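You operate a simulated robot arm through the tools that you are given. There is no shell and no other tool.

Carry out the task below with a simulated robot arm. There is one attempt and no reset: what you move stays moved.

TASK
Push the drawer of the mandrel bench shut. Press the head teach key three times. Take the teal block and put it on the small orange tray. Fetch the blue cover and set it in the orange tray on the store bench. Put the green cover on the front lane of the collecting belt. Shut the sleeve drawer. Fetch the oval bottle from the top of the sleeving bench and stand it on the glass of the light box. Put one of the brass plugs from the top of the sleeving bench on the shelf under the packing bench. Take the push cup and put it on the shelf under the sleeving bench. The order is free. Set down upright: oval bottle, push cup.

The check looks at the end state, three seconds after you hand in, the way a careful person would. Anything else that was tipped, shoved, dropped, spilled or broken makes it a failure. A push-on lid holds only when it is set on centred and level and pressed home; a screw cap is set on level and turned clockwise until tight.

THE ROBOT
A 6-joint arm with a two-finger parallel gripper on a trunk, on a base that moves. Base frame: it is fixed to the floor where the robot stands at the start and does not move with it; the origin is under the middle of the robot, x ahead of it, y to its left, z up. Lengths are in m, angles in rad, forces in N, time in s.
It reaches about 1.347 m from its shoulder. Its first joint turns from -2.897 to 2.897 rad. Places, roughly: blue cover (6x7x5 cm) [-0.4, 2.6, 0.9]; brass plug (4x4x4 cm) [1.7, 4, 0.8]; drawer of the mandrel bench [0.8, 0.1, 0.8]; front lane of the collecting belt (48x17 cm) [-1.76, 1.22, 0.86]; glass of the light box (19x15 cm) [1.42, 1.22, 0.9]; green cover (6x7x5 cm) [-1.7, 1.5, 0.7]; head teach key [-0.3, -0.7, 1.2]; orange tray on the store bench (24x15 cm) [2.92, 2.08, 0.9]; oval bottle [1.75, 3.75, 0.75]; push cup (7x7x8 cm) [1.3, 3.8, 0.8]; shelf under the packing bench [-2.2, 3, 0.2]; shelf under the sleeving bench [1.3, 4.2, 0.2]; sleeve drawer [1.5, 3.4, 0.7]; small orange tray (17x16x3 cm) [-2.8, -2.3, 0.8]; teal block [-0.25, 1.75, 0.75]. Payload 3.91 kg.
The tool frame sits at the grasp point between the pads (the TCP): z along the fingers, y along the line on which they close. The tips reach 0.03 m beyond it. Largest opening 0.11 m; finger width 0.02, thickness 0.01; the body of the gripper, 0.048 by 0.112 m, starts 0.055 m behind the TCP.
Orientation is that of the tool frame in the base frame, as [roll, pitch, yaw] about the fixed x, y, z axes, in that order (R = Rz(yaw) Ry(pitch) Rx(roll)). With the fingers straight down and closing along the base's y, the tool's x points along the base's -x, its y along +y and its z along -z.

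THE INTERFACE
- The arm moves only by the tool apply_moves. Its argument "moves" is text: rows parted by semicolons, each of 6 numbers parted by spaces: the shift along the tool's x, y, z in m, then the turn, a rotation vector about the tool's x, y, z in rad. In form: x y z wx wy wz; .... A call has 1 to 20 rows; each row is the pose to reach, as a shift and turn from the pose commanded when the call began, along the tool's axes at that moment. "grip" is the gripper command, from -1 (shut) to 1 (fully open), values between in proportion, set as the call begins (left out, the last holds). A row lasts 0.2 s, in which the tool goes at most 0.05 m and 0.15 rad; a call with a longer step from one row to the next is refused whole, and so is a gripper value outside its range. A pose out of reach is approached as far as the arm can. The call stops where the force on the tool passes 40 N (or 10 N more than at its start, if that is more) or the arm is blocked; 0.2 s more then pass. The fingers move at their own pace (about 0.108 m/s each) and stop on an object; they squeeze with about 38 N. The grip force told is the motor's: it shows also when the fingers shut on nothing. Time passes only in rows, and 0.2 s behind the last, so rows that repeat a pose let the fingers close. It gives the time, the measured TCP pose, the force on the tool (base axes), the opening and the grip force at its end, in the units of the frame above (readings bear some noise), with the torque about the TCP (base axes, N m) and any sound that the robot's microphone picked up, and new pictures: "views" is both (left out), scene, wrist or none.
- Cameras (640 x 400 px; columns grow to the right, rows downward): "scene" is now at [0.5198, -0.4731, 1.0814]; the picture's right is [0.00, -0.84, 0.54], its down [-0.36, 0.50, 0.79] and it looks along [-0.93, -0.19, -0.31] (base axes); focal length 214 px, centre (320, 200). "wrist" rides on the gripper at [0.072, 0.017, -0.103] in the tool frame; the picture's right is [-0.23, 0.97, 0.00], its down [-0.76, -0.18, -0.62] and it looks along [-0.61, -0.14, 0.78] (tool axes); focal length 222 px, centre (320, 200). There is no depth. A picture from a camera that has moved, and an enlarged one, comes with that camera's place and axes in the base frame and with its lens.
- steer(legs): drives the robot by 1 to 6 legs, each [ahead, left, turn to the left] in m, m and rad, along the robot's own axes; the way and the turn of a leg run together, so that a leg with both is an arc; at most 1.5 m and 3.142 rad a leg. The arm and the cameras ride along, it lands a little off, and it stops where it bumps. It gives what a move gives, and a new picture of the scene camera.
- pan_tilt(pan, tilt): turns the head with the scene camera to pan (to the left, within 1.396 rad either way) and tilt (down, from -0.506 to 1.204), counted from straight ahead of the robot. It gives what a move gives, and a new picture of the scene camera.
- enlarge(camera, box): a new picture of the part [left, top, right, bottom] of that camera's present view, enlarged. It takes no simulated time.
- job_done(): hands the job in; it is judged then, once.

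Nothing tells you exact positions but the pictures and the camera data. Unless the task says otherwise, let go and move clear before handing in.

The tools are called after "Emit:" by a JSON object that holds its "name" and its "arguments". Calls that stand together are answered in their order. apply_moves: Moves the arm, as the interface text tells. Its arguments: {"type":"object","properties":{"moves":{"type":"string"},"grip":{"type":"number"},"views":{"type":"string","enum":["both","scene","wrist","none"]}},"required":["moves"]} The other tools are called the same way: steer (legs) drives the base; pan_tilt (pan, tilt) turns the head that bears the scene camera; enlarge (camera, box) takes an enlarged picture of a part of a camera's view; job_done () hands the job in.

At the start:

```text
time_s: 0.0
tcp_pos: [0.5097, -0.4443, 1.0005]
tcp_rot: [3.142, 0.001, -3.141]
contact_force: [-0.7, 0.2, -0.2]
moment: [-0.02, -0.01, 0.03]
gripper_width: 0.1103
finger_force: 0.0
robot x, y, heading: [0.0037, 0.0006, 0.001]
head pan, tilt (commanded): [-0.567, 1.201]
```

scene: 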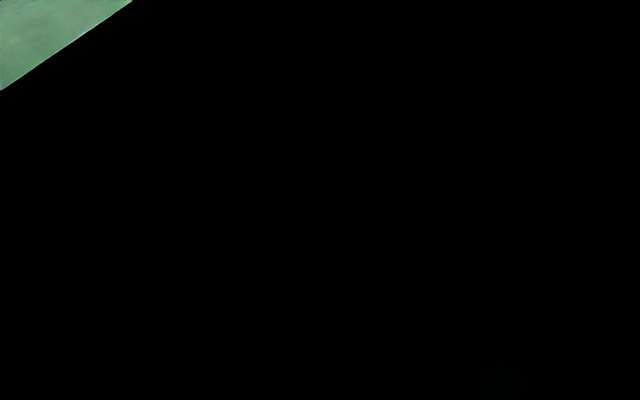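
wrist: 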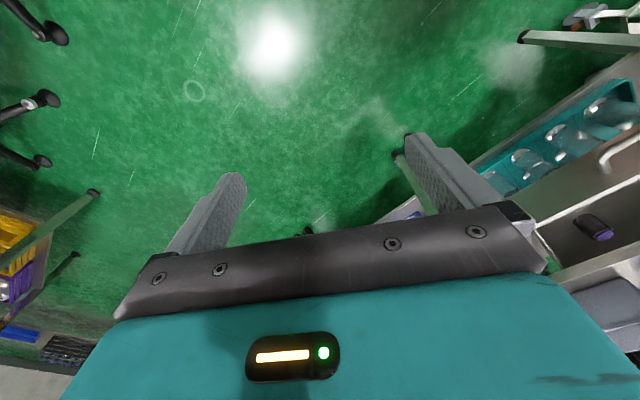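

The scene camera view is mostly blacked out, and the wrist view shows the floor with benches to the sides. I'll turn the head to get an overview first.

Emit:
{"name": "pan_tilt", "arguments": {"pan": 0.0, "tilt": 0.4}}

```text
time_s: 1.1
tcp_pos: [0.5104, -0.4426, 0.9993]
tcp_rot: [3.141, 0.001, 3.14]
contact_force: [-0.3, 0.7, 0.4]
moment: [0.02, 0.0, -0.01]
gripper_width: 0.1102
finger_force: 0.0
robot x, y, heading: [0.0014, -0.0027, -0.003]
head pan, tilt (commanded): [0.0, 0.4]
camera scene: at [0.5825, -0.4431, 1.036], right [0.0, -1.0, 0.0], down [-0.92, 0.0, 0.39], along [-0.39, 0.0, -0.92], focal length 214 px, centre (320, 200)
```

scene: 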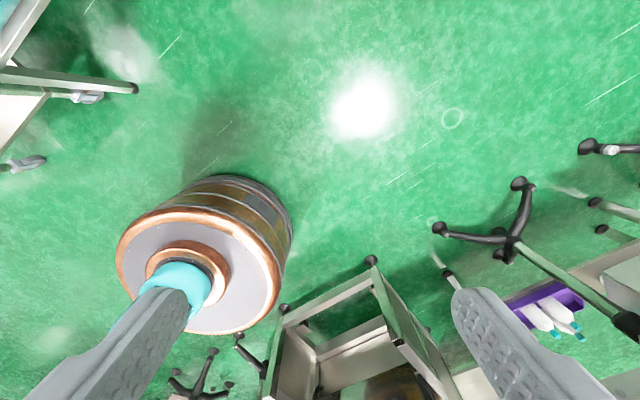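

The scene camera evidently rides on the gripper, so "ahead" is along the tool's z, which points down now. I'll pan left and right to get near-horizontal views.

Emit:
{"name": "pan_tilt", "arguments": {"pan": 1.2, "tilt": 0.0}}

Emit:
{"name": "pan_tilt", "arguments": {"pan": -1.2, "tilt": 0.0}}

Emit:
{"name": "pan_tilt", "arguments": {"pan": 0.0, "tilt": -0.5}}

```text
time_s: 2.5
tcp_pos: [0.5098, -0.4429, 1.0003]
tcp_rot: [3.141, 0.0, -3.141]
contact_force: [-0.3, 0.1, 0.6]
moment: [0.0, 0.01, 0.01]
gripper_width: 0.11
finger_force: 0.1
robot x, y, heading: [-0.0023, -0.0016, -0.0]
head pan, tilt (commanded): [1.201, 0.0]
camera scene: at [0.6196, -0.3591, 1.096], right [0.0, -0.36, -0.93], down [-1.0, 0.0, 0.0], along [0.0, 0.93, -0.36], focal length 214 px, centre (320, 200)
```

scene: 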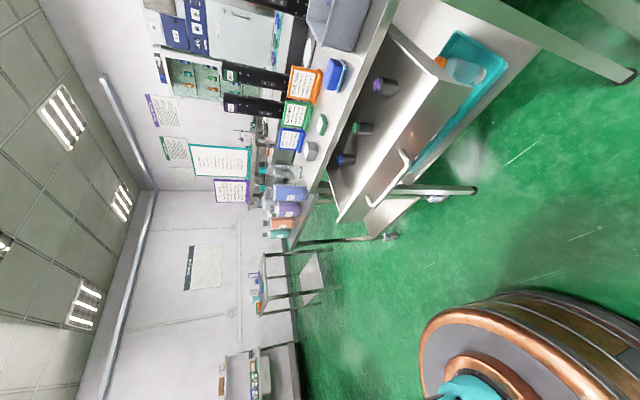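

```text
time_s: 4.7
tcp_pos: [0.5087, -0.4426, 0.9995]
tcp_rot: [-3.14, 0.001, -3.141]
contact_force: [-0.2, 0.3, 0.1]
moment: [-0.01, 0.02, -0.03]
gripper_width: 0.11
finger_force: 0.0
robot x, y, heading: [-0.0009, 0.0005, -0.001]
head pan, tilt (commanded): [-1.201, 0.0]
camera scene: at [0.6197, -0.5269, 1.096], right [0.0, -0.36, 0.93], down [-1.0, 0.0, 0.0], along [0.0, -0.93, -0.36], focal length 214 px, centre (320, 200)
```

scene: 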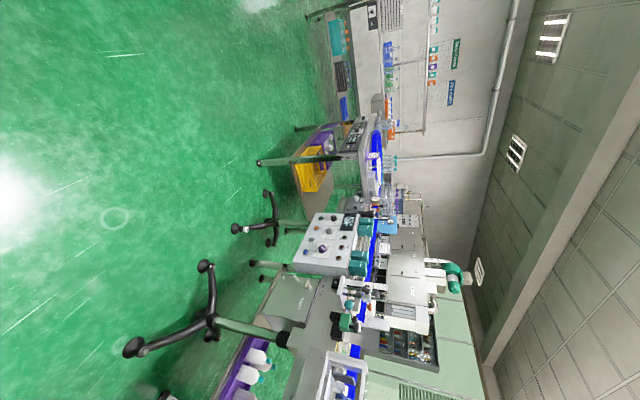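

```text
time_s: 6.1
tcp_pos: [0.5105, -0.4437, 0.9989]
tcp_rot: [3.141, 0.0, -3.141]
contact_force: [-0.1, 0.7, -0.5]
moment: [-0.01, 0.0, -0.02]
gripper_width: 0.1103
finger_force: 0.0
robot x, y, heading: [0.0036, -0.0009, 0.001]
head pan, tilt (commanded): [0.0, -0.499]
camera scene: at [0.6597, -0.4431, 1.0615], right [0.0, -1.0, 0.0], down [-0.88, 0.0, -0.48], along [0.48, 0.0, -0.88], focal length 214 px, centre (320, 200)
```

scene: 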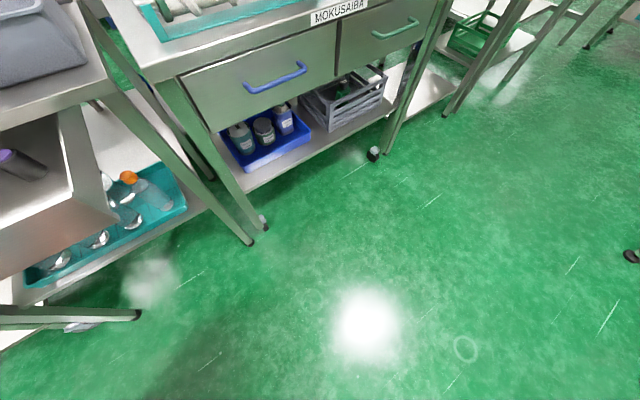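

The scene camera works best with the tool level, so I'll turn the gripper to point ahead and raise it a little to look around. Nothing stands within the sweep.

Emit:
{"name": "apply_moves", "arguments": {"moves": "0.01 0 -0.02 0 -0.143 0;0.02 0 -0.04 0 -0.286 0;0.03 0 -0.06 0 -0.429 0;0.04 0 -0.08 0 -0.572 0;0.05 0 -0.1 0 -0.715 0;0.06 0 -0.12 0 -0.858 0;0.07 0 -0.14 0 -1.0 0;0.08 0 -0.16 0 -1.143 0;0.09 0 -0.18 0 -1.286 0;0.1 0 -0.2 0 -1.429 0;0.1 0 -0.2 0 -1.5708 0", "grip": 0, "views": "both"}}

Emit:
{"name": "pan_tilt", "arguments": {"pan": 0.0, "tilt": 0.3}}

Emit:
{"name": "pan_tilt", "arguments": {"pan": 1.2, "tilt": 0.3}}

Emit:
{"name": "pan_tilt", "arguments": {"pan": -1.2, "tilt": 0.3}}

```text
time_s: 8.5
tcp_pos: [0.4096, -0.4442, 1.2016]
tcp_rot: [-0.105, 1.57, -0.104]
contact_force: [0.5, 0.6, -0.5]
moment: [0.02, -0.01, -0.03]
gripper_width: 0.0552
finger_force: 0.1
robot x, y, heading: [0.0004, -0.0005, 0.002]
head pan, tilt (commanded): [0.0, -0.499]
camera scene: at [0.3459, -0.4431, 1.3491], right [0.0, -1.0, 0.0], down [0.48, 0.0, -0.88], along [0.88, 0.0, 0.48], focal length 214 px, centre (320, 200)
camera wrist: at [0.3062, -0.4271, 1.127], right [0.0, 0.97, 0.23], down [-0.63, -0.18, 0.76], along [0.78, -0.14, 0.61], focal length 222 px, centre (320, 200)
```

scene: 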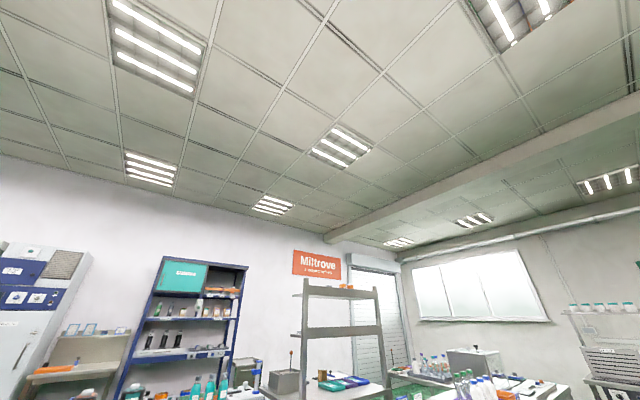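
wrist: 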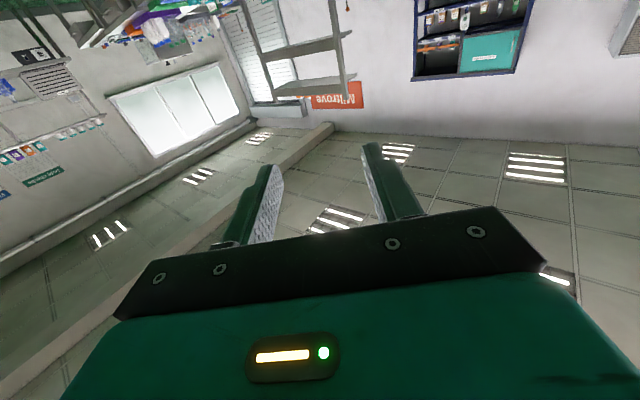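

```text
time_s: 9.7
tcp_pos: [0.4104, -0.4445, 1.2007]
tcp_rot: [3.139, 1.567, 3.138]
contact_force: [0.1, -0.3, 0.1]
moment: [-0.01, 0.03, 0.02]
gripper_width: 0.055
finger_force: 0.0
robot x, y, heading: [0.0001, -0.0034, 0.001]
head pan, tilt (commanded): [0.0, 0.3]
camera scene: at [0.373, -0.4431, 1.2812], right [0.0, -1.0, 0.0], down [-0.3, 0.0, -0.96], along [0.96, 0.0, -0.3], focal length 214 px, centre (320, 200)
```

scene: 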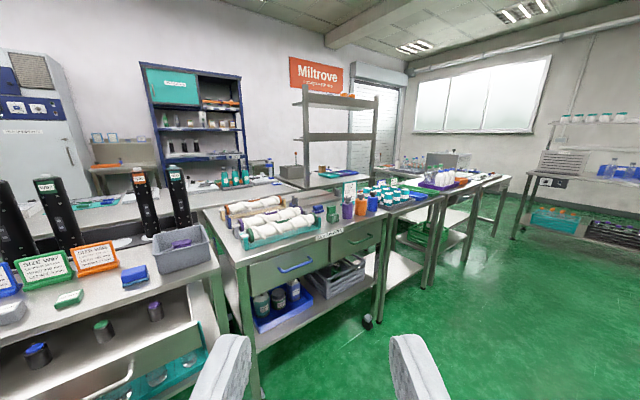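

```text
time_s: 11.1
tcp_pos: [0.4101, -0.4438, 1.2005]
tcp_rot: [3.125, 1.569, 3.126]
contact_force: [0.2, -0.3, -0.5]
moment: [-0.02, 0.0, -0.02]
gripper_width: 0.055
finger_force: 0.0
robot x, y, heading: [0.0014, 0.0008, -0.002]
head pan, tilt (commanded): [1.201, 0.3]
camera scene: at [0.3135, -0.3561, 1.2811], right [0.93, -0.36, 0.0], down [-0.11, -0.28, -0.96], along [0.35, 0.89, -0.3], focal length 214 px, centre (320, 200)
```

scene: 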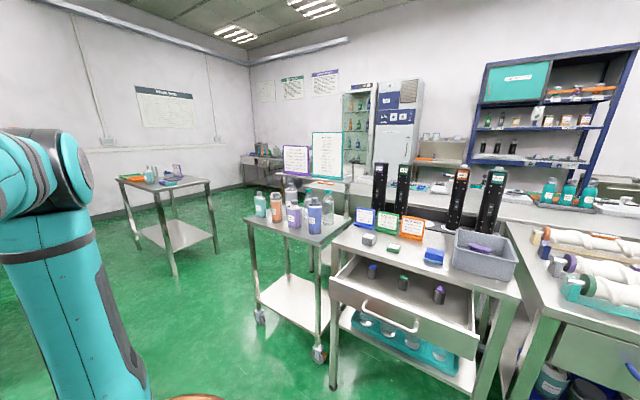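

```text
time_s: 13.3
tcp_pos: [0.4097, -0.4436, 1.1994]
tcp_rot: [3.115, 1.569, 3.116]
contact_force: [-0.2, 0.2, 0.2]
moment: [-0.01, 0.02, -0.02]
gripper_width: 0.0553
finger_force: 0.0
robot x, y, heading: [-0.0011, -0.0001, 0.001]
head pan, tilt (commanded): [-1.201, 0.3]
camera scene: at [0.3134, -0.5302, 1.2811], right [-0.93, -0.36, 0.0], down [-0.11, 0.28, -0.96], along [0.35, -0.89, -0.3], focal length 214 px, centre (320, 200)
```

scene: 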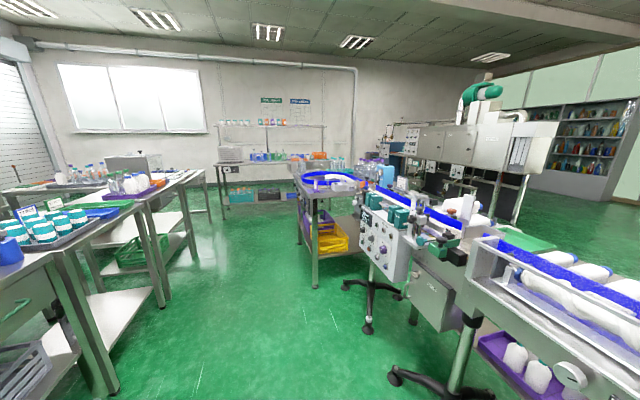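

The mandrel bench with its open drawer stands ahead-left, the filling line is to my right, and a light bench row is further ahead. I'll take a closer look at the open drawer to measure its front panel.

Emit:
{"name": "pan_tilt", "arguments": {"pan": 0.9, "tilt": 0.75}}

Emit:
{"name": "enlarge", "arguments": {"camera": "scene", "box": [160, 60, 480, 260]}}

```text
time_s: 15.3
tcp_pos: [0.4099, -0.4434, 1.1996]
tcp_rot: [3.119, 1.568, 3.118]
contact_force: [-0.3, 0.1, -0.5]
moment: [0.02, 0.01, 0.0]
gripper_width: 0.055
finger_force: 0.0
robot x, y, heading: [-0.0021, -0.0008, 0.001]
head pan, tilt (commanded): [0.901, 0.75]
camera scene: at [0.3311, -0.3782, 1.2408], right [0.78, -0.62, 0.0], down [-0.42, -0.53, -0.73], along [0.45, 0.57, -0.68], focal length 214 px, centre (320, 200)
```

scene: 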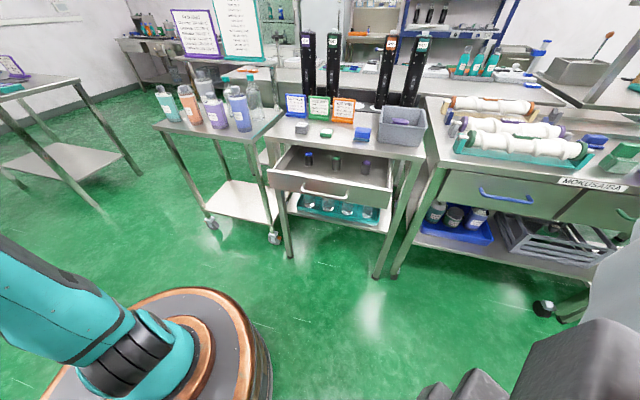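

```text
2.00 times, centred on (320, 160) of scene
camera zoom: at [0.3311, -0.3782, 1.2408], right [0.78, -0.62, 0.0], down [-0.42, -0.53, -0.73], along [0.45, 0.57, -0.68], focal length 429 px, centre (320, 280)
```

zoom: 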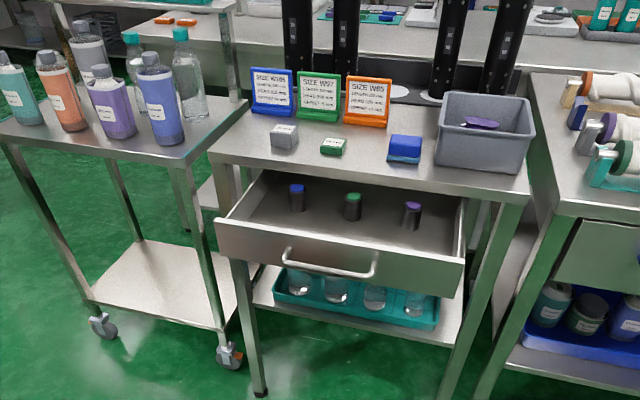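

The open drawer's panel centre is near (0.70, 0.05, 0.76), sliding shut along about (0.81, 0.59). I'll close the fingers and move the tool in front of the panel, to the right of its handle.

Emit:
{"name": "apply_moves", "arguments": {"moves": "0.0314 0.0232 0.0182 -0.0448 0 0;0.0629 0.0464 0.0364 -0.0896 0 0;0.0943 0.0696 0.0546 -0.1344 0 0;0.1257 0.0929 0.0729 -0.1791 0 0;0.1571 0.1161 0.0911 -0.2239 0 0;0.1886 0.1393 0.1093 -0.2687 0 0;0.22 0.1625 0.1275 -0.3135 0 0;0.2514 0.1857 0.1457 -0.3583 0 0;0.2829 0.2089 0.1639 -0.4031 0 0;0.3143 0.2321 0.1821 -0.4479 0 0;0.3457 0.2554 0.2004 -0.4926 0 0;0.3771 0.2786 0.2186 -0.5374 0 0;0.4086 0.3018 0.2368 -0.5822 0 0;0.44 0.325 0.255 -0.627 0 0", "grip": -1, "views": "none"}}

Emit:
{"name": "pan_tilt", "arguments": {"pan": 0.0, "tilt": 0.5}}

```text
time_s: 18.3
tcp_pos: [0.6655, -0.1189, 0.7591]
tcp_rot: [-1.289, 1.568, -0.662]
contact_force: [-0.6, -0.3, 0.4]
moment: [-0.01, 0.02, 0.02]
gripper_width: 0.0
finger_force: 37.2
robot x, y, heading: [-0.0012, 0.0026, 0.0]
head pan, tilt (commanded): [0.901, 0.75]
```

```text
time_s: 19.5
tcp_pos: [0.6645, -0.1192, 0.7596]
tcp_rot: [-0.535, 1.57, 0.091]
contact_force: [-0.4, -0.9, -0.7]
moment: [0.03, 0.01, 0.01]
gripper_width: 0.0002
finger_force: 37.1
robot x, y, heading: [0.0041, -0.003, 0.004]
head pan, tilt (commanded): [0.0, 0.499]
camera scene: at [0.6331, -0.1414, 0.8222], right [0.59, -0.81, 0.0], down [-0.39, -0.28, -0.88], along [0.71, 0.52, -0.48], focal length 214 px, centre (320, 200)
```

scene: 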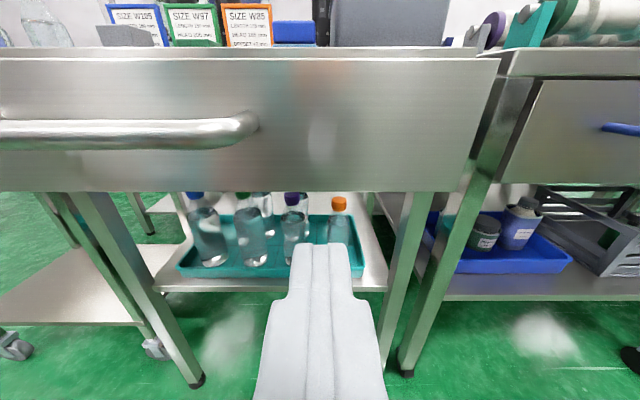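

The drawer panel fills the view right of its handle; its mid-height works out near z≈0.79. I'll raise the tool 3 cm and push forward gently.

Emit:
{"name": "apply_moves", "arguments": {"moves": "-0.03 0 0 0 0 0;-0.03 0 0.03 0 0 0;-0.03 0 0.06 0 0 0;-0.03 0 0.08 0 0 0;-0.03 0 0.1 0 0 0;-0.03 0 0.12 0 0 0;-0.03 0 0.14 0 0 0", "grip": -1, "views": "scene"}}

```text
time_s: 21.1
tcp_pos: [0.7786, -0.0377, 0.7891]
tcp_rot: [2.706, 1.571, -2.949]
contact_force: [0.7, -0.8, 0.1]
moment: [-0.03, 0.02, 0.05]
gripper_width: 0.0002
finger_force: 37.0
robot x, y, heading: [0.0042, 0.0001, -0.002]
head pan, tilt (commanded): [0.0, 0.499]
camera scene: at [0.747, -0.0589, 0.8523], right [0.59, -0.81, 0.0], down [-0.39, -0.28, -0.88], along [0.71, 0.52, -0.48], focal length 214 px, centre (320, 200)
```

scene: 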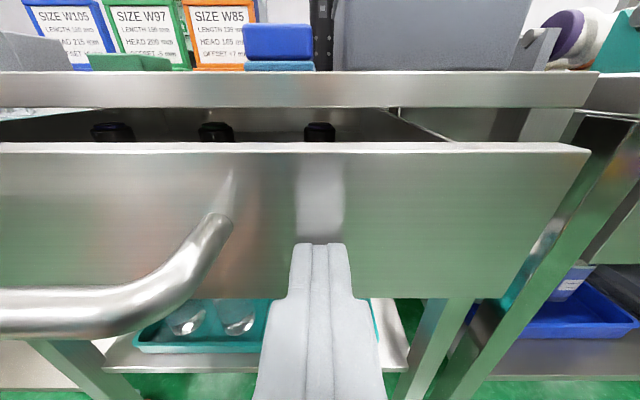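

The fingertips are about at the panel. I continue pushing along the same line.

Emit:
{"name": "apply_moves", "arguments": {"moves": "0 0 0.02 0 0 0;0 0 0.04 0 0 0;0 0 0.06 0 0 0;0 0 0.08 0 0 0;0 0 0.1 0 0 0", "grip": -1, "views": "scene"}}

```text
time_s: 22.3
tcp_pos: [0.8579, 0.0224, 0.7905]
tcp_rot: [0.011, 1.571, 0.634]
contact_force: [-25.0, -7.8, -1.9]
moment: [-0.11, -0.09, 0.32]
gripper_width: 0.0003
finger_force: 37.6
robot x, y, heading: [-0.0022, 0.0002, 0.002]
head pan, tilt (commanded): [0.0, 0.499]
camera scene: at [0.8261, -0.0011, 0.8527], right [0.59, -0.81, 0.0], down [-0.39, -0.28, -0.88], along [0.71, 0.51, -0.48], focal length 214 px, centre (320, 200)
```

scene: 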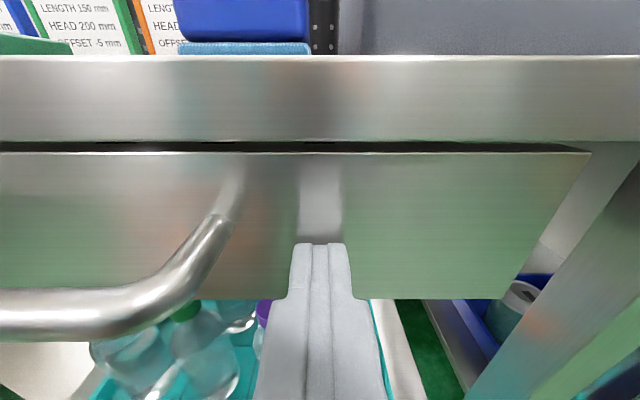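

The drawer moved in about 9 cm and the force is now 26 N. I push a little more to see if it has reached its stop.

Emit:
{"name": "apply_moves", "arguments": {"moves": "0 0 0.01 0 0 0;0 0 0.02 0 0 0;0 0 0.03 0 0 0", "grip": -1, "views": "scene"}}

```text
time_s: 22.5
tcp_pos: [0.8578, 0.0214, 0.7902]
tcp_rot: [-2.977, 1.569, -2.353]
contact_force: [-17.1, -3.5, 6.4]
moment: [0.11, -0.28, 0.25]
gripper_width: 0.0
finger_force: 37.7
robot x, y, heading: [-0.0016, -0.0023, 0.004]
head pan, tilt (commanded): [0.0, 0.499]
stopped in row 1: the force on the tool passed its limit at 62 N (the readings are from after the stop); the commanded pose is now the measured one
camera scene: at [0.826, -0.0011, 0.8527], right [0.59, -0.81, 0.0], down [-0.39, -0.28, -0.88], along [0.71, 0.51, -0.48], focal length 214 px, centre (320, 200)
```

scene: 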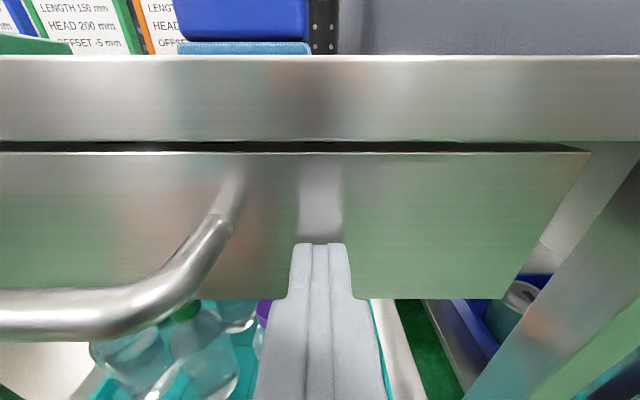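

The drawer hit its stop (force jumped, no more motion). I'll back off straight and look from further away to verify it is shut.

Emit:
{"name": "apply_moves", "arguments": {"moves": "0 0 -0.04 0 0 0;0 0 -0.08 0 0 0;0 0 -0.12 0 0 0;0 0 -0.16 0 0 0;0 0 -0.2 0 0 0;-0.05 0 -0.2 0 0 0;-0.1 0 -0.2 0 0 0;-0.15 0 -0.2 0 0 0;-0.2 0 -0.2 0 0 0;-0.25 0 -0.2 0 0 0;-0.3 0 -0.2 0 0 0", "grip": 0, "views": "scene"}}

```text
time_s: 24.9
tcp_pos: [0.6967, -0.0945, 1.0899]
tcp_rot: [2.805, 1.567, -2.854]
contact_force: [0.5, -0.1, -0.2]
moment: [0.0, 0.0, 0.02]
gripper_width: 0.0551
finger_force: 0.0
robot x, y, heading: [-0.0004, 0.0022, 0.001]
head pan, tilt (commanded): [0.0, 0.499]
camera scene: at [0.6655, -0.1181, 1.1528], right [0.59, -0.81, 0.0], down [-0.39, -0.28, -0.88], along [0.71, 0.51, -0.48], focal length 214 px, centre (320, 200)
```

scene: 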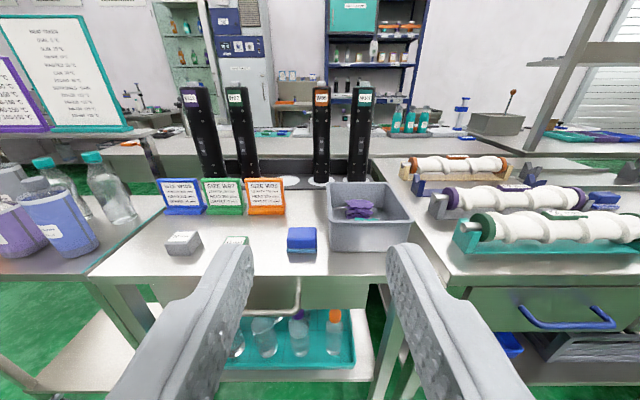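

The drawer is flush under the bench top now. Next I'll tuck the arm in and turn the base to the right to look for the head teach key near (-0.3, -0.7, 1.2).

Emit:
{"name": "apply_moves", "arguments": {"moves": "-0.02 0.0218 -0.03 0.0784 0 0;-0.04 0.0435 -0.06 0.1568 0 0;-0.06 0.0653 -0.09 0.2351 0 0;-0.08 0.087 -0.12 0.3135 0 0;-0.1 0.1088 -0.15 0.3919 0 0;-0.12 0.1305 -0.18 0.4703 0 0;-0.14 0.1523 -0.21 0.5486 0 0;-0.16 0.174 -0.2406 0.627 0 0", "grip": 0, "views": "none"}}

Emit:
{"name": "steer", "arguments": {"legs": [[0, 0, -0.7]]}}

Emit:
{"name": "pan_tilt", "arguments": {"pan": -0.9, "tilt": 0.3}}

```text
time_s: 26.7
tcp_pos: [0.4, -0.0957, 1.2501]
tcp_rot: [-2.805, 1.568, -2.81]
contact_force: [-0.4, -1.3, 0.5]
moment: [-0.04, -0.01, 0.08]
gripper_width: 0.0549
finger_force: 0.1
robot x, y, heading: [-0.0012, -0.0019, -0.001]
head pan, tilt (commanded): [0.0, 0.499]
```

```text
time_s: 29.0
tcp_pos: [0.2458, -0.3295, 1.2499]
tcp_rot: [-2.67, 1.57, 2.919]
contact_force: [-0.1, -0.1, -0.8]
moment: [-0.03, 0.03, 0.05]
gripper_width: 0.0548
finger_force: 0.0
robot x, y, heading: [-0.0057, -0.0019, -0.693]
head pan, tilt (commanded): [0.0, 0.499]
camera scene: at [0.2161, -0.3041, 1.3132], right [-0.64, -0.77, 0.0], down [-0.37, 0.31, -0.88], along [0.67, -0.56, -0.48], focal length 214 px, centre (320, 200)
```

scene: 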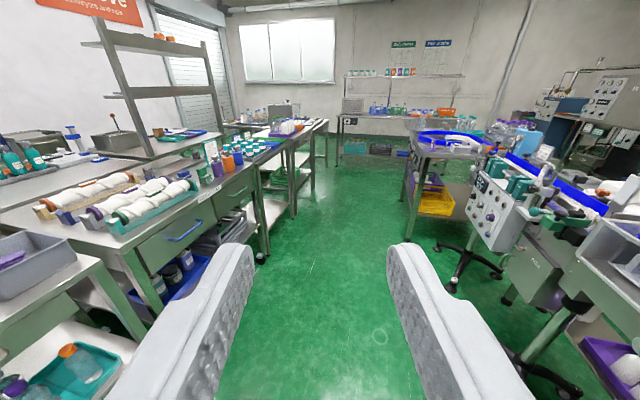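

```text
time_s: 30.2
tcp_pos: [0.2455, -0.3297, 1.2494]
tcp_rot: [-2.655, 1.567, 2.934]
contact_force: [-0.5, 0.3, -0.7]
moment: [0.0, 0.0, 0.02]
gripper_width: 0.055
finger_force: 0.1
robot x, y, heading: [-0.0027, -0.0, -0.698]
head pan, tilt (commanded): [-0.901, 0.3]
camera scene: at [0.1441, -0.3392, 1.3317], right [-1.0, 0.02, 0.0], down [0.01, 0.3, -0.96], along [-0.02, -0.95, -0.3], focal length 214 px, centre (320, 200)
```

scene: 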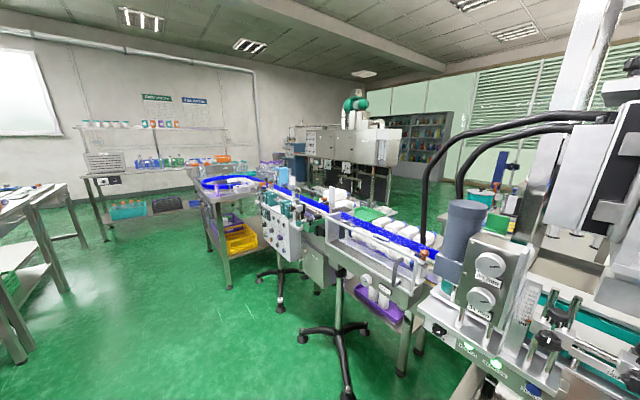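

The labelling/coding machine with a printing head is at the right edge of view. I'll pan further right.

Emit:
{"name": "pan_tilt", "arguments": {"pan": -1.39, "tilt": 0.2}}

Emit:
{"name": "enlarge", "arguments": {"camera": "scene", "box": [200, 50, 520, 250]}}

```text
time_s: 31.1
tcp_pos: [0.2455, -0.3297, 1.25]
tcp_rot: [-2.654, 1.569, 2.934]
contact_force: [-0.3, -0.4, -0.5]
moment: [0.01, 0.0, 0.02]
gripper_width: 0.0552
finger_force: 0.0
robot x, y, heading: [-0.0018, -0.0019, -0.688]
head pan, tilt (commanded): [-1.389, 0.201]
camera scene: at [0.1006, -0.327, 1.3411], right [-0.87, 0.49, 0.0], down [0.1, 0.17, -0.98], along [-0.48, -0.85, -0.2], focal length 214 px, centre (320, 200)
```

scene: 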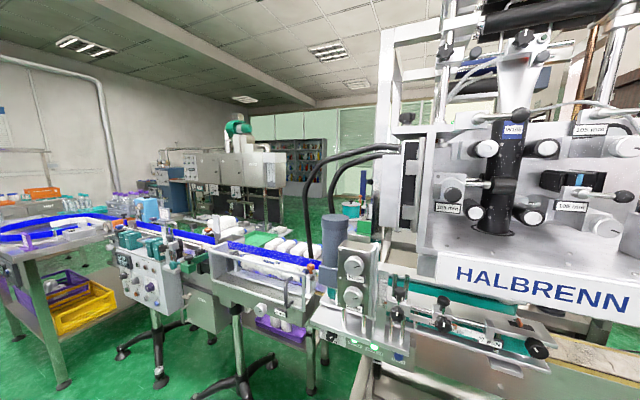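

```text
2.00 times, centred on (360, 150) of scene
camera zoom: at [0.1006, -0.327, 1.3411], right [-0.87, 0.49, 0.0], down [0.1, 0.17, -0.98], along [-0.48, -0.85, -0.2], focal length 429 px, centre (240, 300)
```

zoom: 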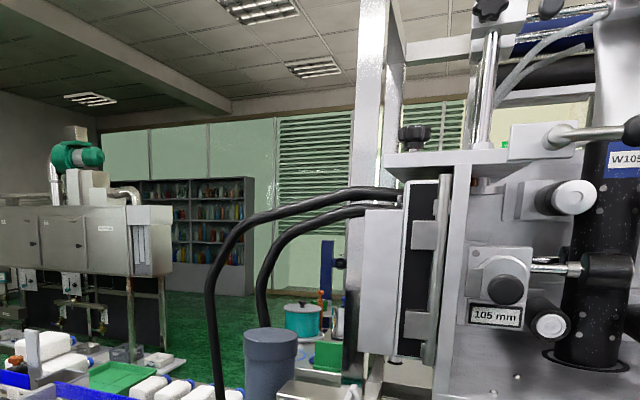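

The HALBRENN sleeving machine is close on this side; I'll turn the base further right to face it squarely, with the arm still tucked.

Emit:
{"name": "steer", "arguments": {"legs": [[0, 0, -0.9]]}}

Emit:
{"name": "pan_tilt", "arguments": {"pan": -0.5, "tilt": 0.2}}

```text
time_s: 33.9
tcp_pos: [-0.1074, -0.3972, 1.2497]
tcp_rot: [-2.653, 1.57, 2.03]
contact_force: [0.5, 0.9, -0.4]
moment: [0.01, -0.01, -0.01]
gripper_width: 0.055
finger_force: 0.1
robot x, y, heading: [0.0008, 0.0011, -1.601]
head pan, tilt (commanded): [-1.389, 0.201]
camera scene: at [-0.1957, -0.2815, 1.3411], right [-0.15, 0.99, 0.0], down [0.2, 0.03, -0.98], along [-0.97, -0.15, -0.2], focal length 214 px, centre (320, 200)
```

scene: 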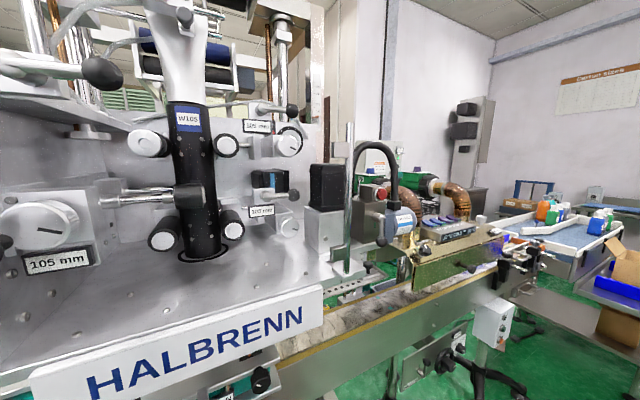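

```text
time_s: 35.0
tcp_pos: [-0.107, -0.3975, 1.2517]
tcp_rot: [-2.629, 1.569, 2.054]
contact_force: [-0.5, 0.2, 0.3]
moment: [0.01, -0.01, -0.02]
gripper_width: 0.0551
finger_force: 0.0
robot x, y, heading: [0.0022, -0.0006, -1.599]
head pan, tilt (commanded): [-0.499, 0.201]
camera scene: at [-0.1506, -0.3478, 1.3409], right [-0.86, 0.51, 0.0], down [0.1, 0.17, -0.98], along [-0.5, -0.84, -0.2], focal length 214 px, centre (320, 200)
```

scene: 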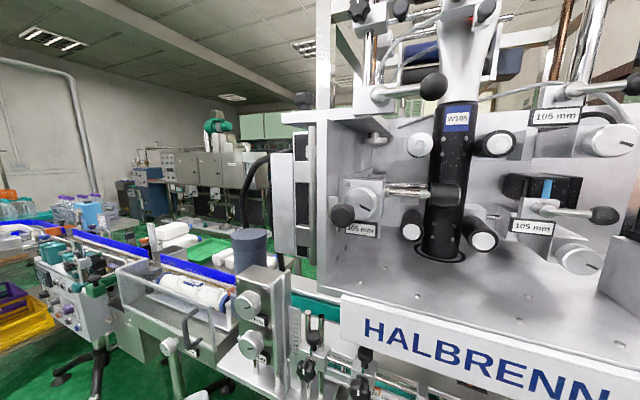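

I'll enlarge the area where the key should be.

Emit:
{"name": "enlarge", "arguments": {"camera": "scene", "box": [220, 120, 380, 220]}}

Emit:
{"name": "enlarge", "arguments": {"camera": "scene", "box": [220, 220, 476, 380]}}

Emit:
{"name": "pan_tilt", "arguments": {"pan": 0.3, "tilt": 0.2}}

```text
4.00 times, centred on (300, 170) of scene
camera zoom: at [-0.1506, -0.3478, 1.3409], right [-0.86, 0.51, 0.0], down [0.1, 0.17, -0.98], along [-0.5, -0.84, -0.2], focal length 858 px, centre (400, 320)
```

zoom: 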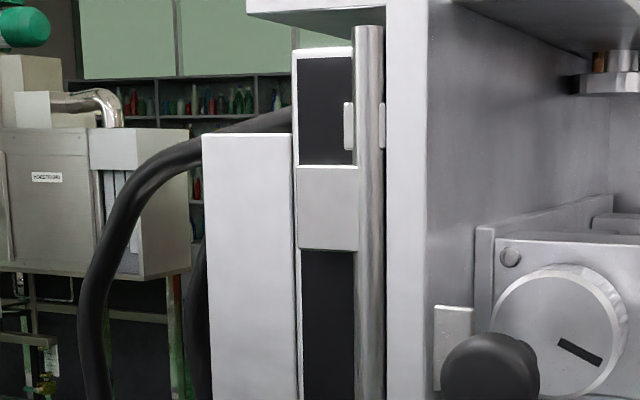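

```text
2.50 times, centred on (348, 300) of scene
camera zoom: at [-0.1506, -0.3478, 1.3409], right [-0.86, 0.51, 0.0], down [0.1, 0.17, -0.98], along [-0.5, -0.84, -0.2], focal length 536 px, centre (250, -50)
```

zoom: 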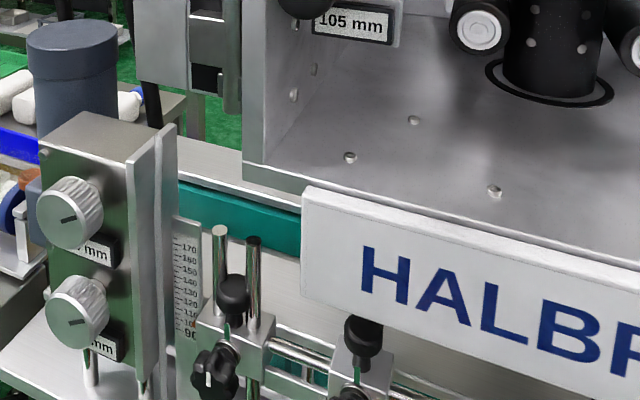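

```text
time_s: 36.2
tcp_pos: [-0.1072, -0.3974, 1.2496]
tcp_rot: [-2.622, 1.569, 2.059]
contact_force: [-0.1, 0.1, 0.8]
moment: [0.01, -0.03, -0.02]
gripper_width: 0.0547
finger_force: 0.0
robot x, y, heading: [-0.0013, -0.002, -1.602]
head pan, tilt (commanded): [0.3, 0.201]
camera scene: at [-0.0787, -0.3572, 1.3408], right [-0.96, -0.27, 0.0], down [-0.05, 0.19, -0.98], along [0.26, -0.94, -0.2], focal length 214 px, centre (320, 200)
```

scene: 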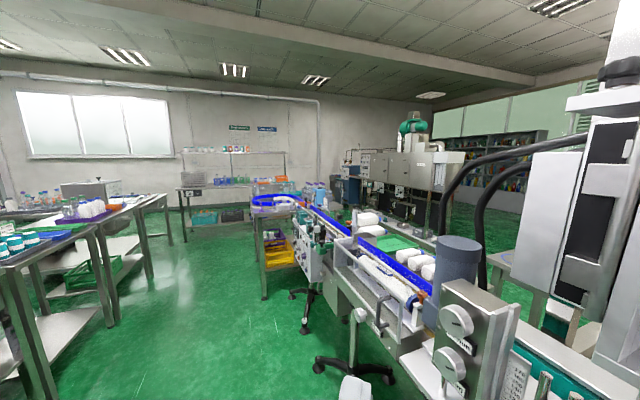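

No button is visible yet. I'll shift the tool sideways in front of the expected spot, at a safe standoff, and look straight at it.

Emit:
{"name": "apply_moves", "arguments": {"moves": "0 -0.04 -0.02 0 0 0;0 -0.08 -0.04 0 0 0;0 -0.12 -0.06 0 0 0;0 -0.16 -0.08 0 0 0;0 -0.2 -0.09 0 0 0", "grip": -1, "views": "none"}}

Emit:
{"name": "pan_tilt", "arguments": {"pan": 0.0, "tilt": 0.3}}

Emit:
{"name": "pan_tilt", "arguments": {"pan": -0.6, "tilt": -0.1}}

```text
time_s: 37.4
tcp_pos: [-0.3041, -0.3027, 1.2498]
tcp_rot: [-2.388, 1.57, 2.292]
contact_force: [1.2, 0.7, 0.3]
moment: [0.02, 0.03, -0.06]
gripper_width: 0.0001
finger_force: 37.5
robot x, y, heading: [-0.0015, -0.0003, -1.6]
head pan, tilt (commanded): [0.3, 0.201]
```

```text
time_s: 38.2
tcp_pos: [-0.3043, -0.3034, 1.2504]
tcp_rot: [-2.701, 1.568, 1.981]
contact_force: [0.3, 0.2, 0.5]
moment: [-0.03, 0.01, 0.0]
gripper_width: 0.0
finger_force: 37.7
robot x, y, heading: [0.0003, -0.0006, -1.599]
head pan, tilt (commanded): [0.0, 0.3]
camera scene: at [-0.3031, -0.2654, 1.3316], right [-1.0, 0.03, 0.0], down [0.01, 0.3, -0.95], along [-0.03, -0.95, -0.3], focal length 214 px, centre (320, 200)
```

scene: 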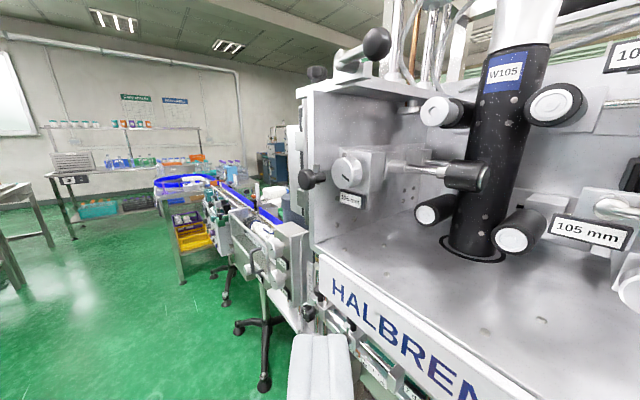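

```text
time_s: 39.2
tcp_pos: [-0.3045, -0.3033, 1.2502]
tcp_rot: [-2.702, 1.569, 1.982]
contact_force: [0.2, 0.1, 0.7]
moment: [-0.02, 0.08, -0.01]
gripper_width: 0.0
finger_force: 37.4
robot x, y, heading: [-0.0038, -0.0, -1.597]
head pan, tilt (commanded): [-0.6, -0.099]
camera scene: at [-0.3515, -0.2426, 1.3682], right [-0.81, 0.59, 0.0], down [-0.06, -0.08, -1.0], along [-0.59, -0.8, 0.1], focal length 214 px, centre (320, 200)
```

scene: 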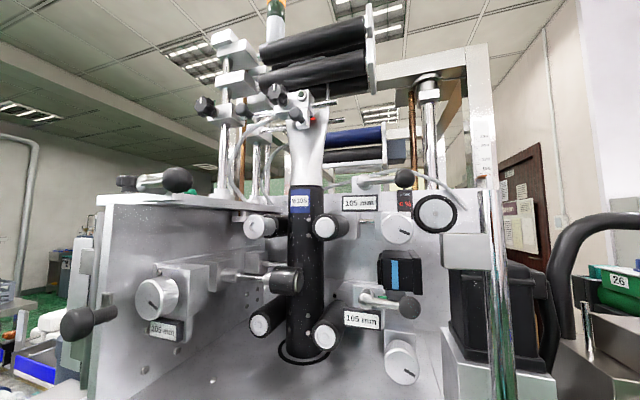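

Now the head area is visible: mandrel W105, set knobs, a small red display. I'll enlarge around the display and knobs to find the teach key.

Emit:
{"name": "enlarge", "arguments": {"camera": "scene", "box": [320, 160, 480, 260]}}

Emit:
{"name": "enlarge", "arguments": {"camera": "scene", "box": [60, 160, 300, 310]}}

Emit:
{"name": "enlarge", "arguments": {"camera": "scene", "box": [240, 60, 400, 160]}}

Emit:
{"name": "enlarge", "arguments": {"camera": "scene", "box": [330, 240, 570, 390]}}

```text
4.00 times, centred on (400, 210) of scene
camera zoom: at [-0.3515, -0.2426, 1.3682], right [-0.81, 0.59, 0.0], down [-0.06, -0.08, -1.0], along [-0.59, -0.8, 0.1], focal length 858 px, centre (0, 160)
```

zoom: 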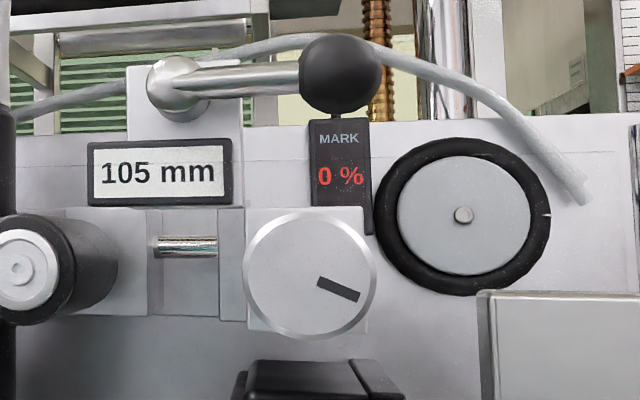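

```text
2.67 times, centred on (180, 235) of scene
camera zoom: at [-0.3515, -0.2426, 1.3682], right [-0.81, 0.59, 0.0], down [-0.06, -0.08, -1.0], along [-0.59, -0.8, 0.1], focal length 572 px, centre (693, 107)
```

zoom: 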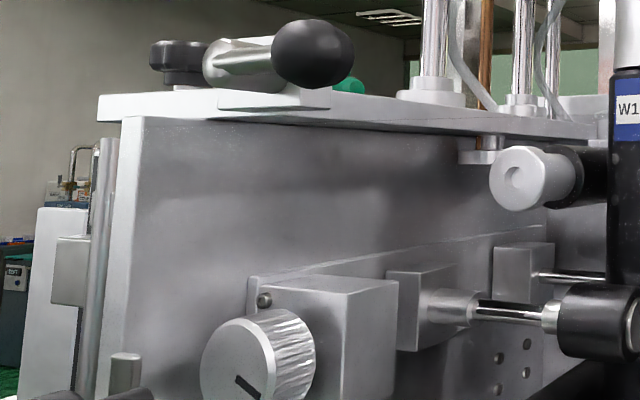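

```text
4.00 times, centred on (320, 110) of scene
camera zoom: at [-0.3515, -0.2426, 1.3682], right [-0.81, 0.59, 0.0], down [-0.06, -0.08, -1.0], along [-0.59, -0.8, 0.1], focal length 858 px, centre (320, 560)
```

zoom: 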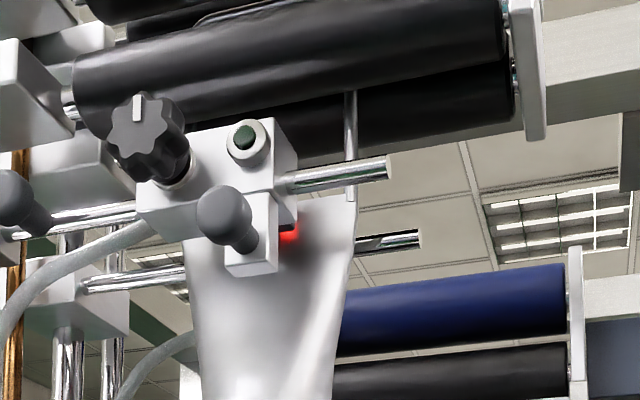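

```text
2.67 times, centred on (450, 315) of scene
camera zoom: at [-0.3515, -0.2426, 1.3682], right [-0.81, 0.59, 0.0], down [-0.06, -0.08, -1.0], along [-0.59, -0.8, 0.1], focal length 572 px, centre (-27, -107)
```

zoom: 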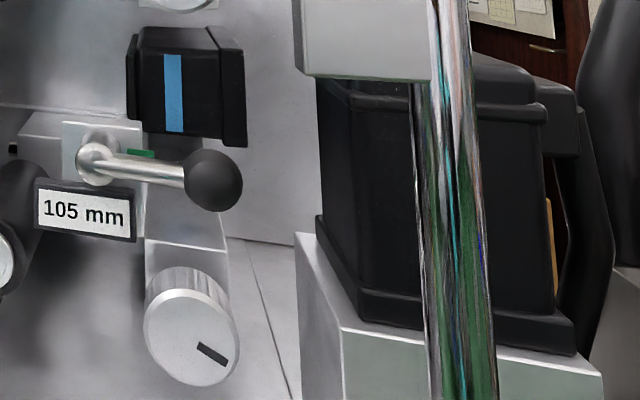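

The green button high on the mark sensor is too high to be the listed key; the key at (-0.3, -0.7, 1.2) should be around the white box on the machine's left wall. I'll raise the camera and look down on that area.

Emit:
{"name": "apply_moves", "arguments": {"moves": "-0.04 0.02 0 0 0 0;-0.08 0.04 0 0 0 0;-0.12 0.06 0 0 0 0;-0.16 0.08 0 0 0 0;-0.2 0.1 0 0 0 0;-0.24 0.12 0 0 0 0;-0.28 0.14 0 0 0 0;-0.32 0.16 0 0 0 0;-0.35 0.18 0 0 0 0", "grip": -1, "views": "none"}}

Emit:
{"name": "pan_tilt", "arguments": {"pan": -0.4, "tilt": 0.75}}

Emit:
{"name": "enlarge", "arguments": {"camera": "scene", "box": [200, 100, 440, 250]}}

```text
time_s: 41.2
tcp_pos: [-0.1233, -0.3076, 1.6007]
tcp_rot: [-2.833, 1.568, 1.851]
contact_force: [-0.5, -0.2, -0.9]
moment: [0.0, -0.02, 0.0]
gripper_width: 0.0
finger_force: 37.3
robot x, y, heading: [-0.0008, -0.002, -1.6]
head pan, tilt (commanded): [-0.6, -0.099]
```

```text
time_s: 42.4
tcp_pos: [-0.1235, -0.3075, 1.5993]
tcp_rot: [-2.641, 1.568, 2.041]
contact_force: [-0.4, -0.2, 0.6]
moment: [-0.02, 0.01, 0.04]
gripper_width: 0.0
finger_force: 38.1
robot x, y, heading: [0.0011, 0.0005, -1.598]
head pan, tilt (commanded): [-0.4, 0.75]
camera scene: at [-0.1543, -0.2521, 1.6406], right [-0.91, 0.42, 0.0], down [0.28, 0.62, -0.73], along [-0.31, -0.66, -0.68], focal length 214 px, centre (320, 200)
```

scene: 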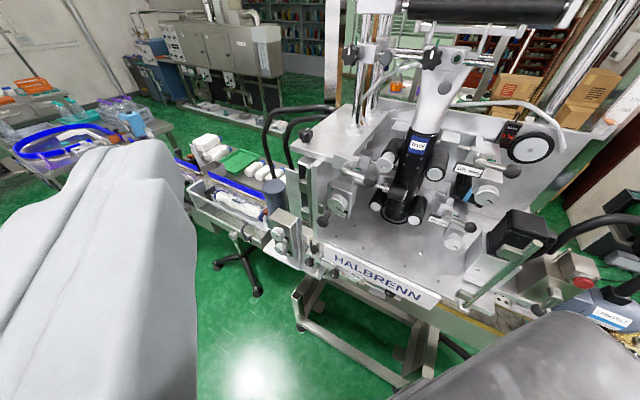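

```text
2.67 times, centred on (320, 175) of scene
camera zoom: at [-0.1543, -0.2521, 1.6406], right [-0.91, 0.42, 0.0], down [0.28, 0.62, -0.73], along [-0.31, -0.66, -0.68], focal length 572 px, centre (320, 267)
```

zoom: 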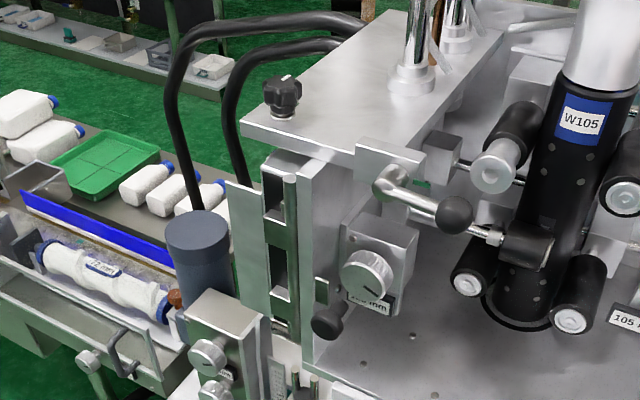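

The machine's left side faces away from me (towards -y), so the key may sit on that hidden side. I'll reach the arm out over the open space beside the conveyor at z≥1.4 and look back at that side.

Emit:
{"name": "apply_moves", "arguments": {"moves": "0 0.0183 0.0396 0 0 0;0 0.0365 0.0792 0 0 0;0 0.0548 0.1188 0 0 0;0 0.073 0.1584 0 0 0;0 0.0913 0.198 0 0 0;0 0.1095 0.2376 0 0 0;0 0.1278 0.2772 0 0 0;0 0.146 0.3168 0 0 0;0 0.1643 0.3564 0 0 0;0 0.1825 0.396 0 0 0;0 0.2008 0.4356 0 0 0;0 0.219 0.4752 0 0 0;0 0.2373 0.5148 0 0 0;0 0.2555 0.5544 0 0 0;0 0.2738 0.594 0 0 0;0 0.292 0.634 0 0 0;0.05 0.292 0.634 0 0 0;0.1 0.292 0.634 0 0 0;0.15 0.292 0.634 0 0 0", "grip": -1, "views": "none"}}

Emit:
{"name": "pan_tilt", "arguments": {"pan": -1.39, "tilt": 0.4}}

Emit:
{"name": "enlarge", "arguments": {"camera": "scene", "box": [200, 100, 440, 250]}}

```text
time_s: 46.4
tcp_pos: [0.148, -0.9504, 1.4466]
tcp_rot: [-2.784, 1.569, 1.9]
contact_force: [0.1, -0.6, -0.4]
moment: [-0.05, 0.01, -0.01]
gripper_width: 0.0
finger_force: 37.4
out of reach, approached as far as the arm can: row 15, 16, 17
robot x, y, heading: [-0.002, -0.0007, -1.606]
head pan, tilt (commanded): [-0.4, 0.75]
```

```text
time_s: 47.6
tcp_pos: [0.1482, -0.9507, 1.4487]
tcp_rot: [-2.722, 1.569, 1.963]
contact_force: [-0.1, -0.6, -0.3]
moment: [-0.01, -0.04, 0.01]
gripper_width: 0.0002
finger_force: 37.1
robot x, y, heading: [-0.0006, 0.0004, -1.599]
head pan, tilt (commanded): [-1.389, 0.4]
camera scene: at [0.0603, -0.8342, 1.5211], right [-0.15, 0.99, 0.0], down [0.38, 0.06, -0.92], along [-0.91, -0.14, -0.39], focal length 214 px, centre (320, 200)
```

scene: 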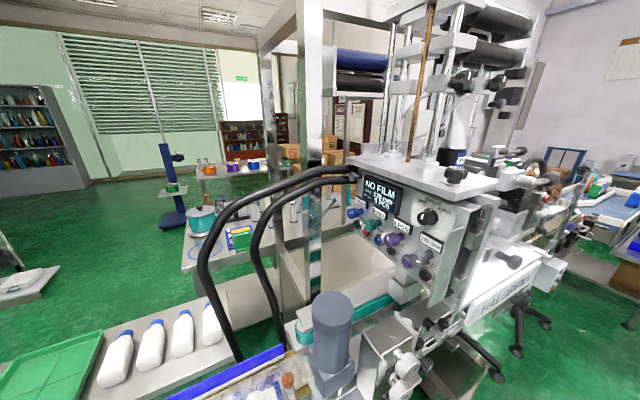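

```text
2.67 times, centred on (320, 175) of scene
camera zoom: at [0.0603, -0.8342, 1.5211], right [-0.15, 0.99, 0.0], down [0.38, 0.06, -0.92], along [-0.91, -0.14, -0.39], focal length 572 px, centre (320, 267)
```

zoom: 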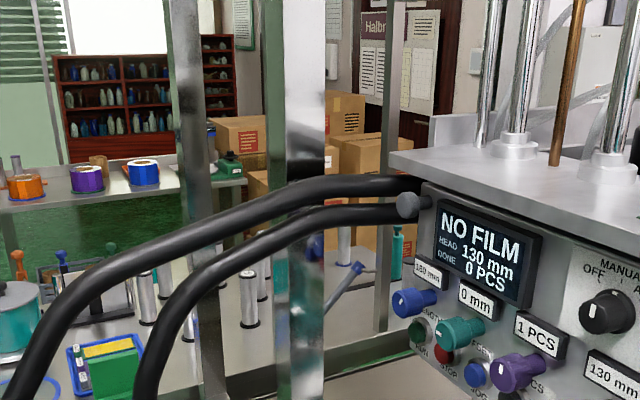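

The control panel is here, with the "HEAD 130 mm" display, knobs and buttons. I'll zoom in to read the labels.

Emit:
{"name": "enlarge", "arguments": {"camera": "scene", "box": [345, 170, 457, 240]}}

Emit:
{"name": "enlarge", "arguments": {"camera": "scene", "box": [345, 225, 457, 295]}}

```text
5.71 times, centred on (401, 205) of scene
camera zoom: at [0.0603, -0.8342, 1.5211], right [-0.15, 0.99, 0.0], down [0.38, 0.06, -0.92], along [-0.91, -0.14, -0.39], focal length 1226 px, centre (-143, 171)
```

zoom: 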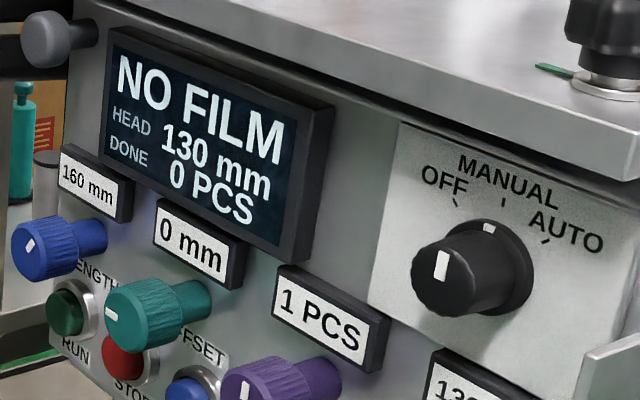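

```text
5.71 times, centred on (401, 260) of scene
camera zoom: at [0.0603, -0.8342, 1.5211], right [-0.15, 0.99, 0.0], down [0.38, 0.06, -0.92], along [-0.91, -0.14, -0.39], focal length 1226 px, centre (-143, -143)
```

zoom: 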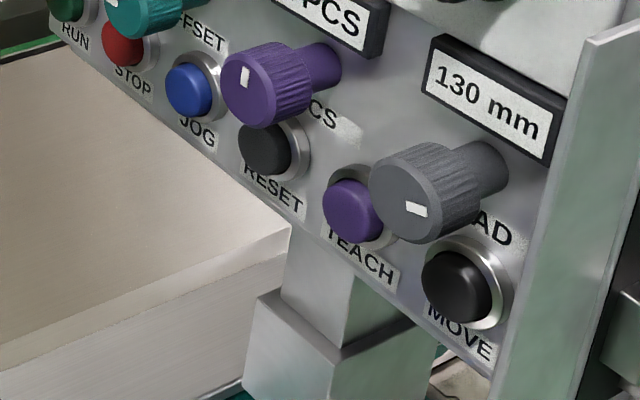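

Found it: the TEACH key is the purple button under the HEAD section, on the machine's side panel whose normal is about (0.58, -0.81). I'll tuck the arm back in, drive the base to stand beside the conveyor near (0.43, -0.8), and then turn to face the panel.

Emit:
{"name": "apply_moves", "arguments": {"moves": "-0.04 0 -0.02 0 0 0;-0.04 -0.0175 -0.07 0 0 0;-0.03 -0.035 -0.12 0 0 0;-0.02 -0.0525 -0.17 0 0 0;0 -0.07 -0.215 0 0 0;0 -0.0875 -0.26 0 0 0;0 -0.105 -0.305 0 0 0;0.02 -0.1225 -0.35 0 0 0;0.04 -0.14 -0.395 0 0 0;0.06 -0.1575 -0.44 0 0 0;0.08 -0.175 -0.485 0 0 0;0.1 -0.175 -0.53 0 0 0;0.1 -0.175 -0.545 0 0 0", "grip": -1, "views": "none"}}

Emit:
{"name": "pan_tilt", "arguments": {"pan": 0.3, "tilt": 0.6}}

```text
refused: row 2 steps farther than a row can; nothing moved
```

```text
time_s: 49.3
tcp_pos: [0.1479, -0.9508, 1.4486]
tcp_rot: [-2.705, 1.568, 1.974]
contact_force: [-0.5, -0.7, -0.5]
moment: [-0.03, 0.0, 0.03]
gripper_width: 0.0001
finger_force: 37.7
robot x, y, heading: [-0.0007, 0.0001, -1.603]
head pan, tilt (commanded): [0.3, 0.6]
camera scene: at [0.1754, -0.9053, 1.5027], right [-0.96, -0.27, 0.0], down [-0.15, 0.55, -0.82], along [0.22, -0.79, -0.57], focal length 214 px, centre (320, 200)
```

scene: 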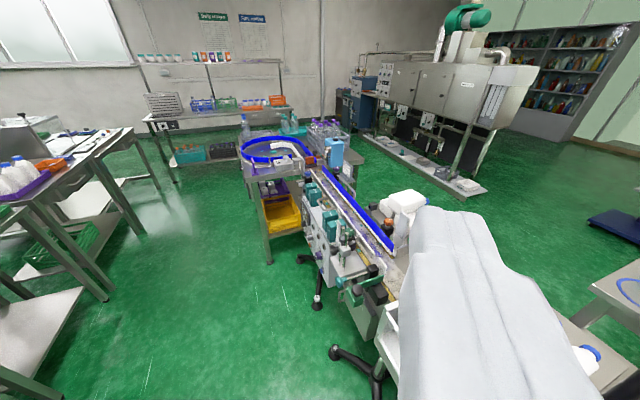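

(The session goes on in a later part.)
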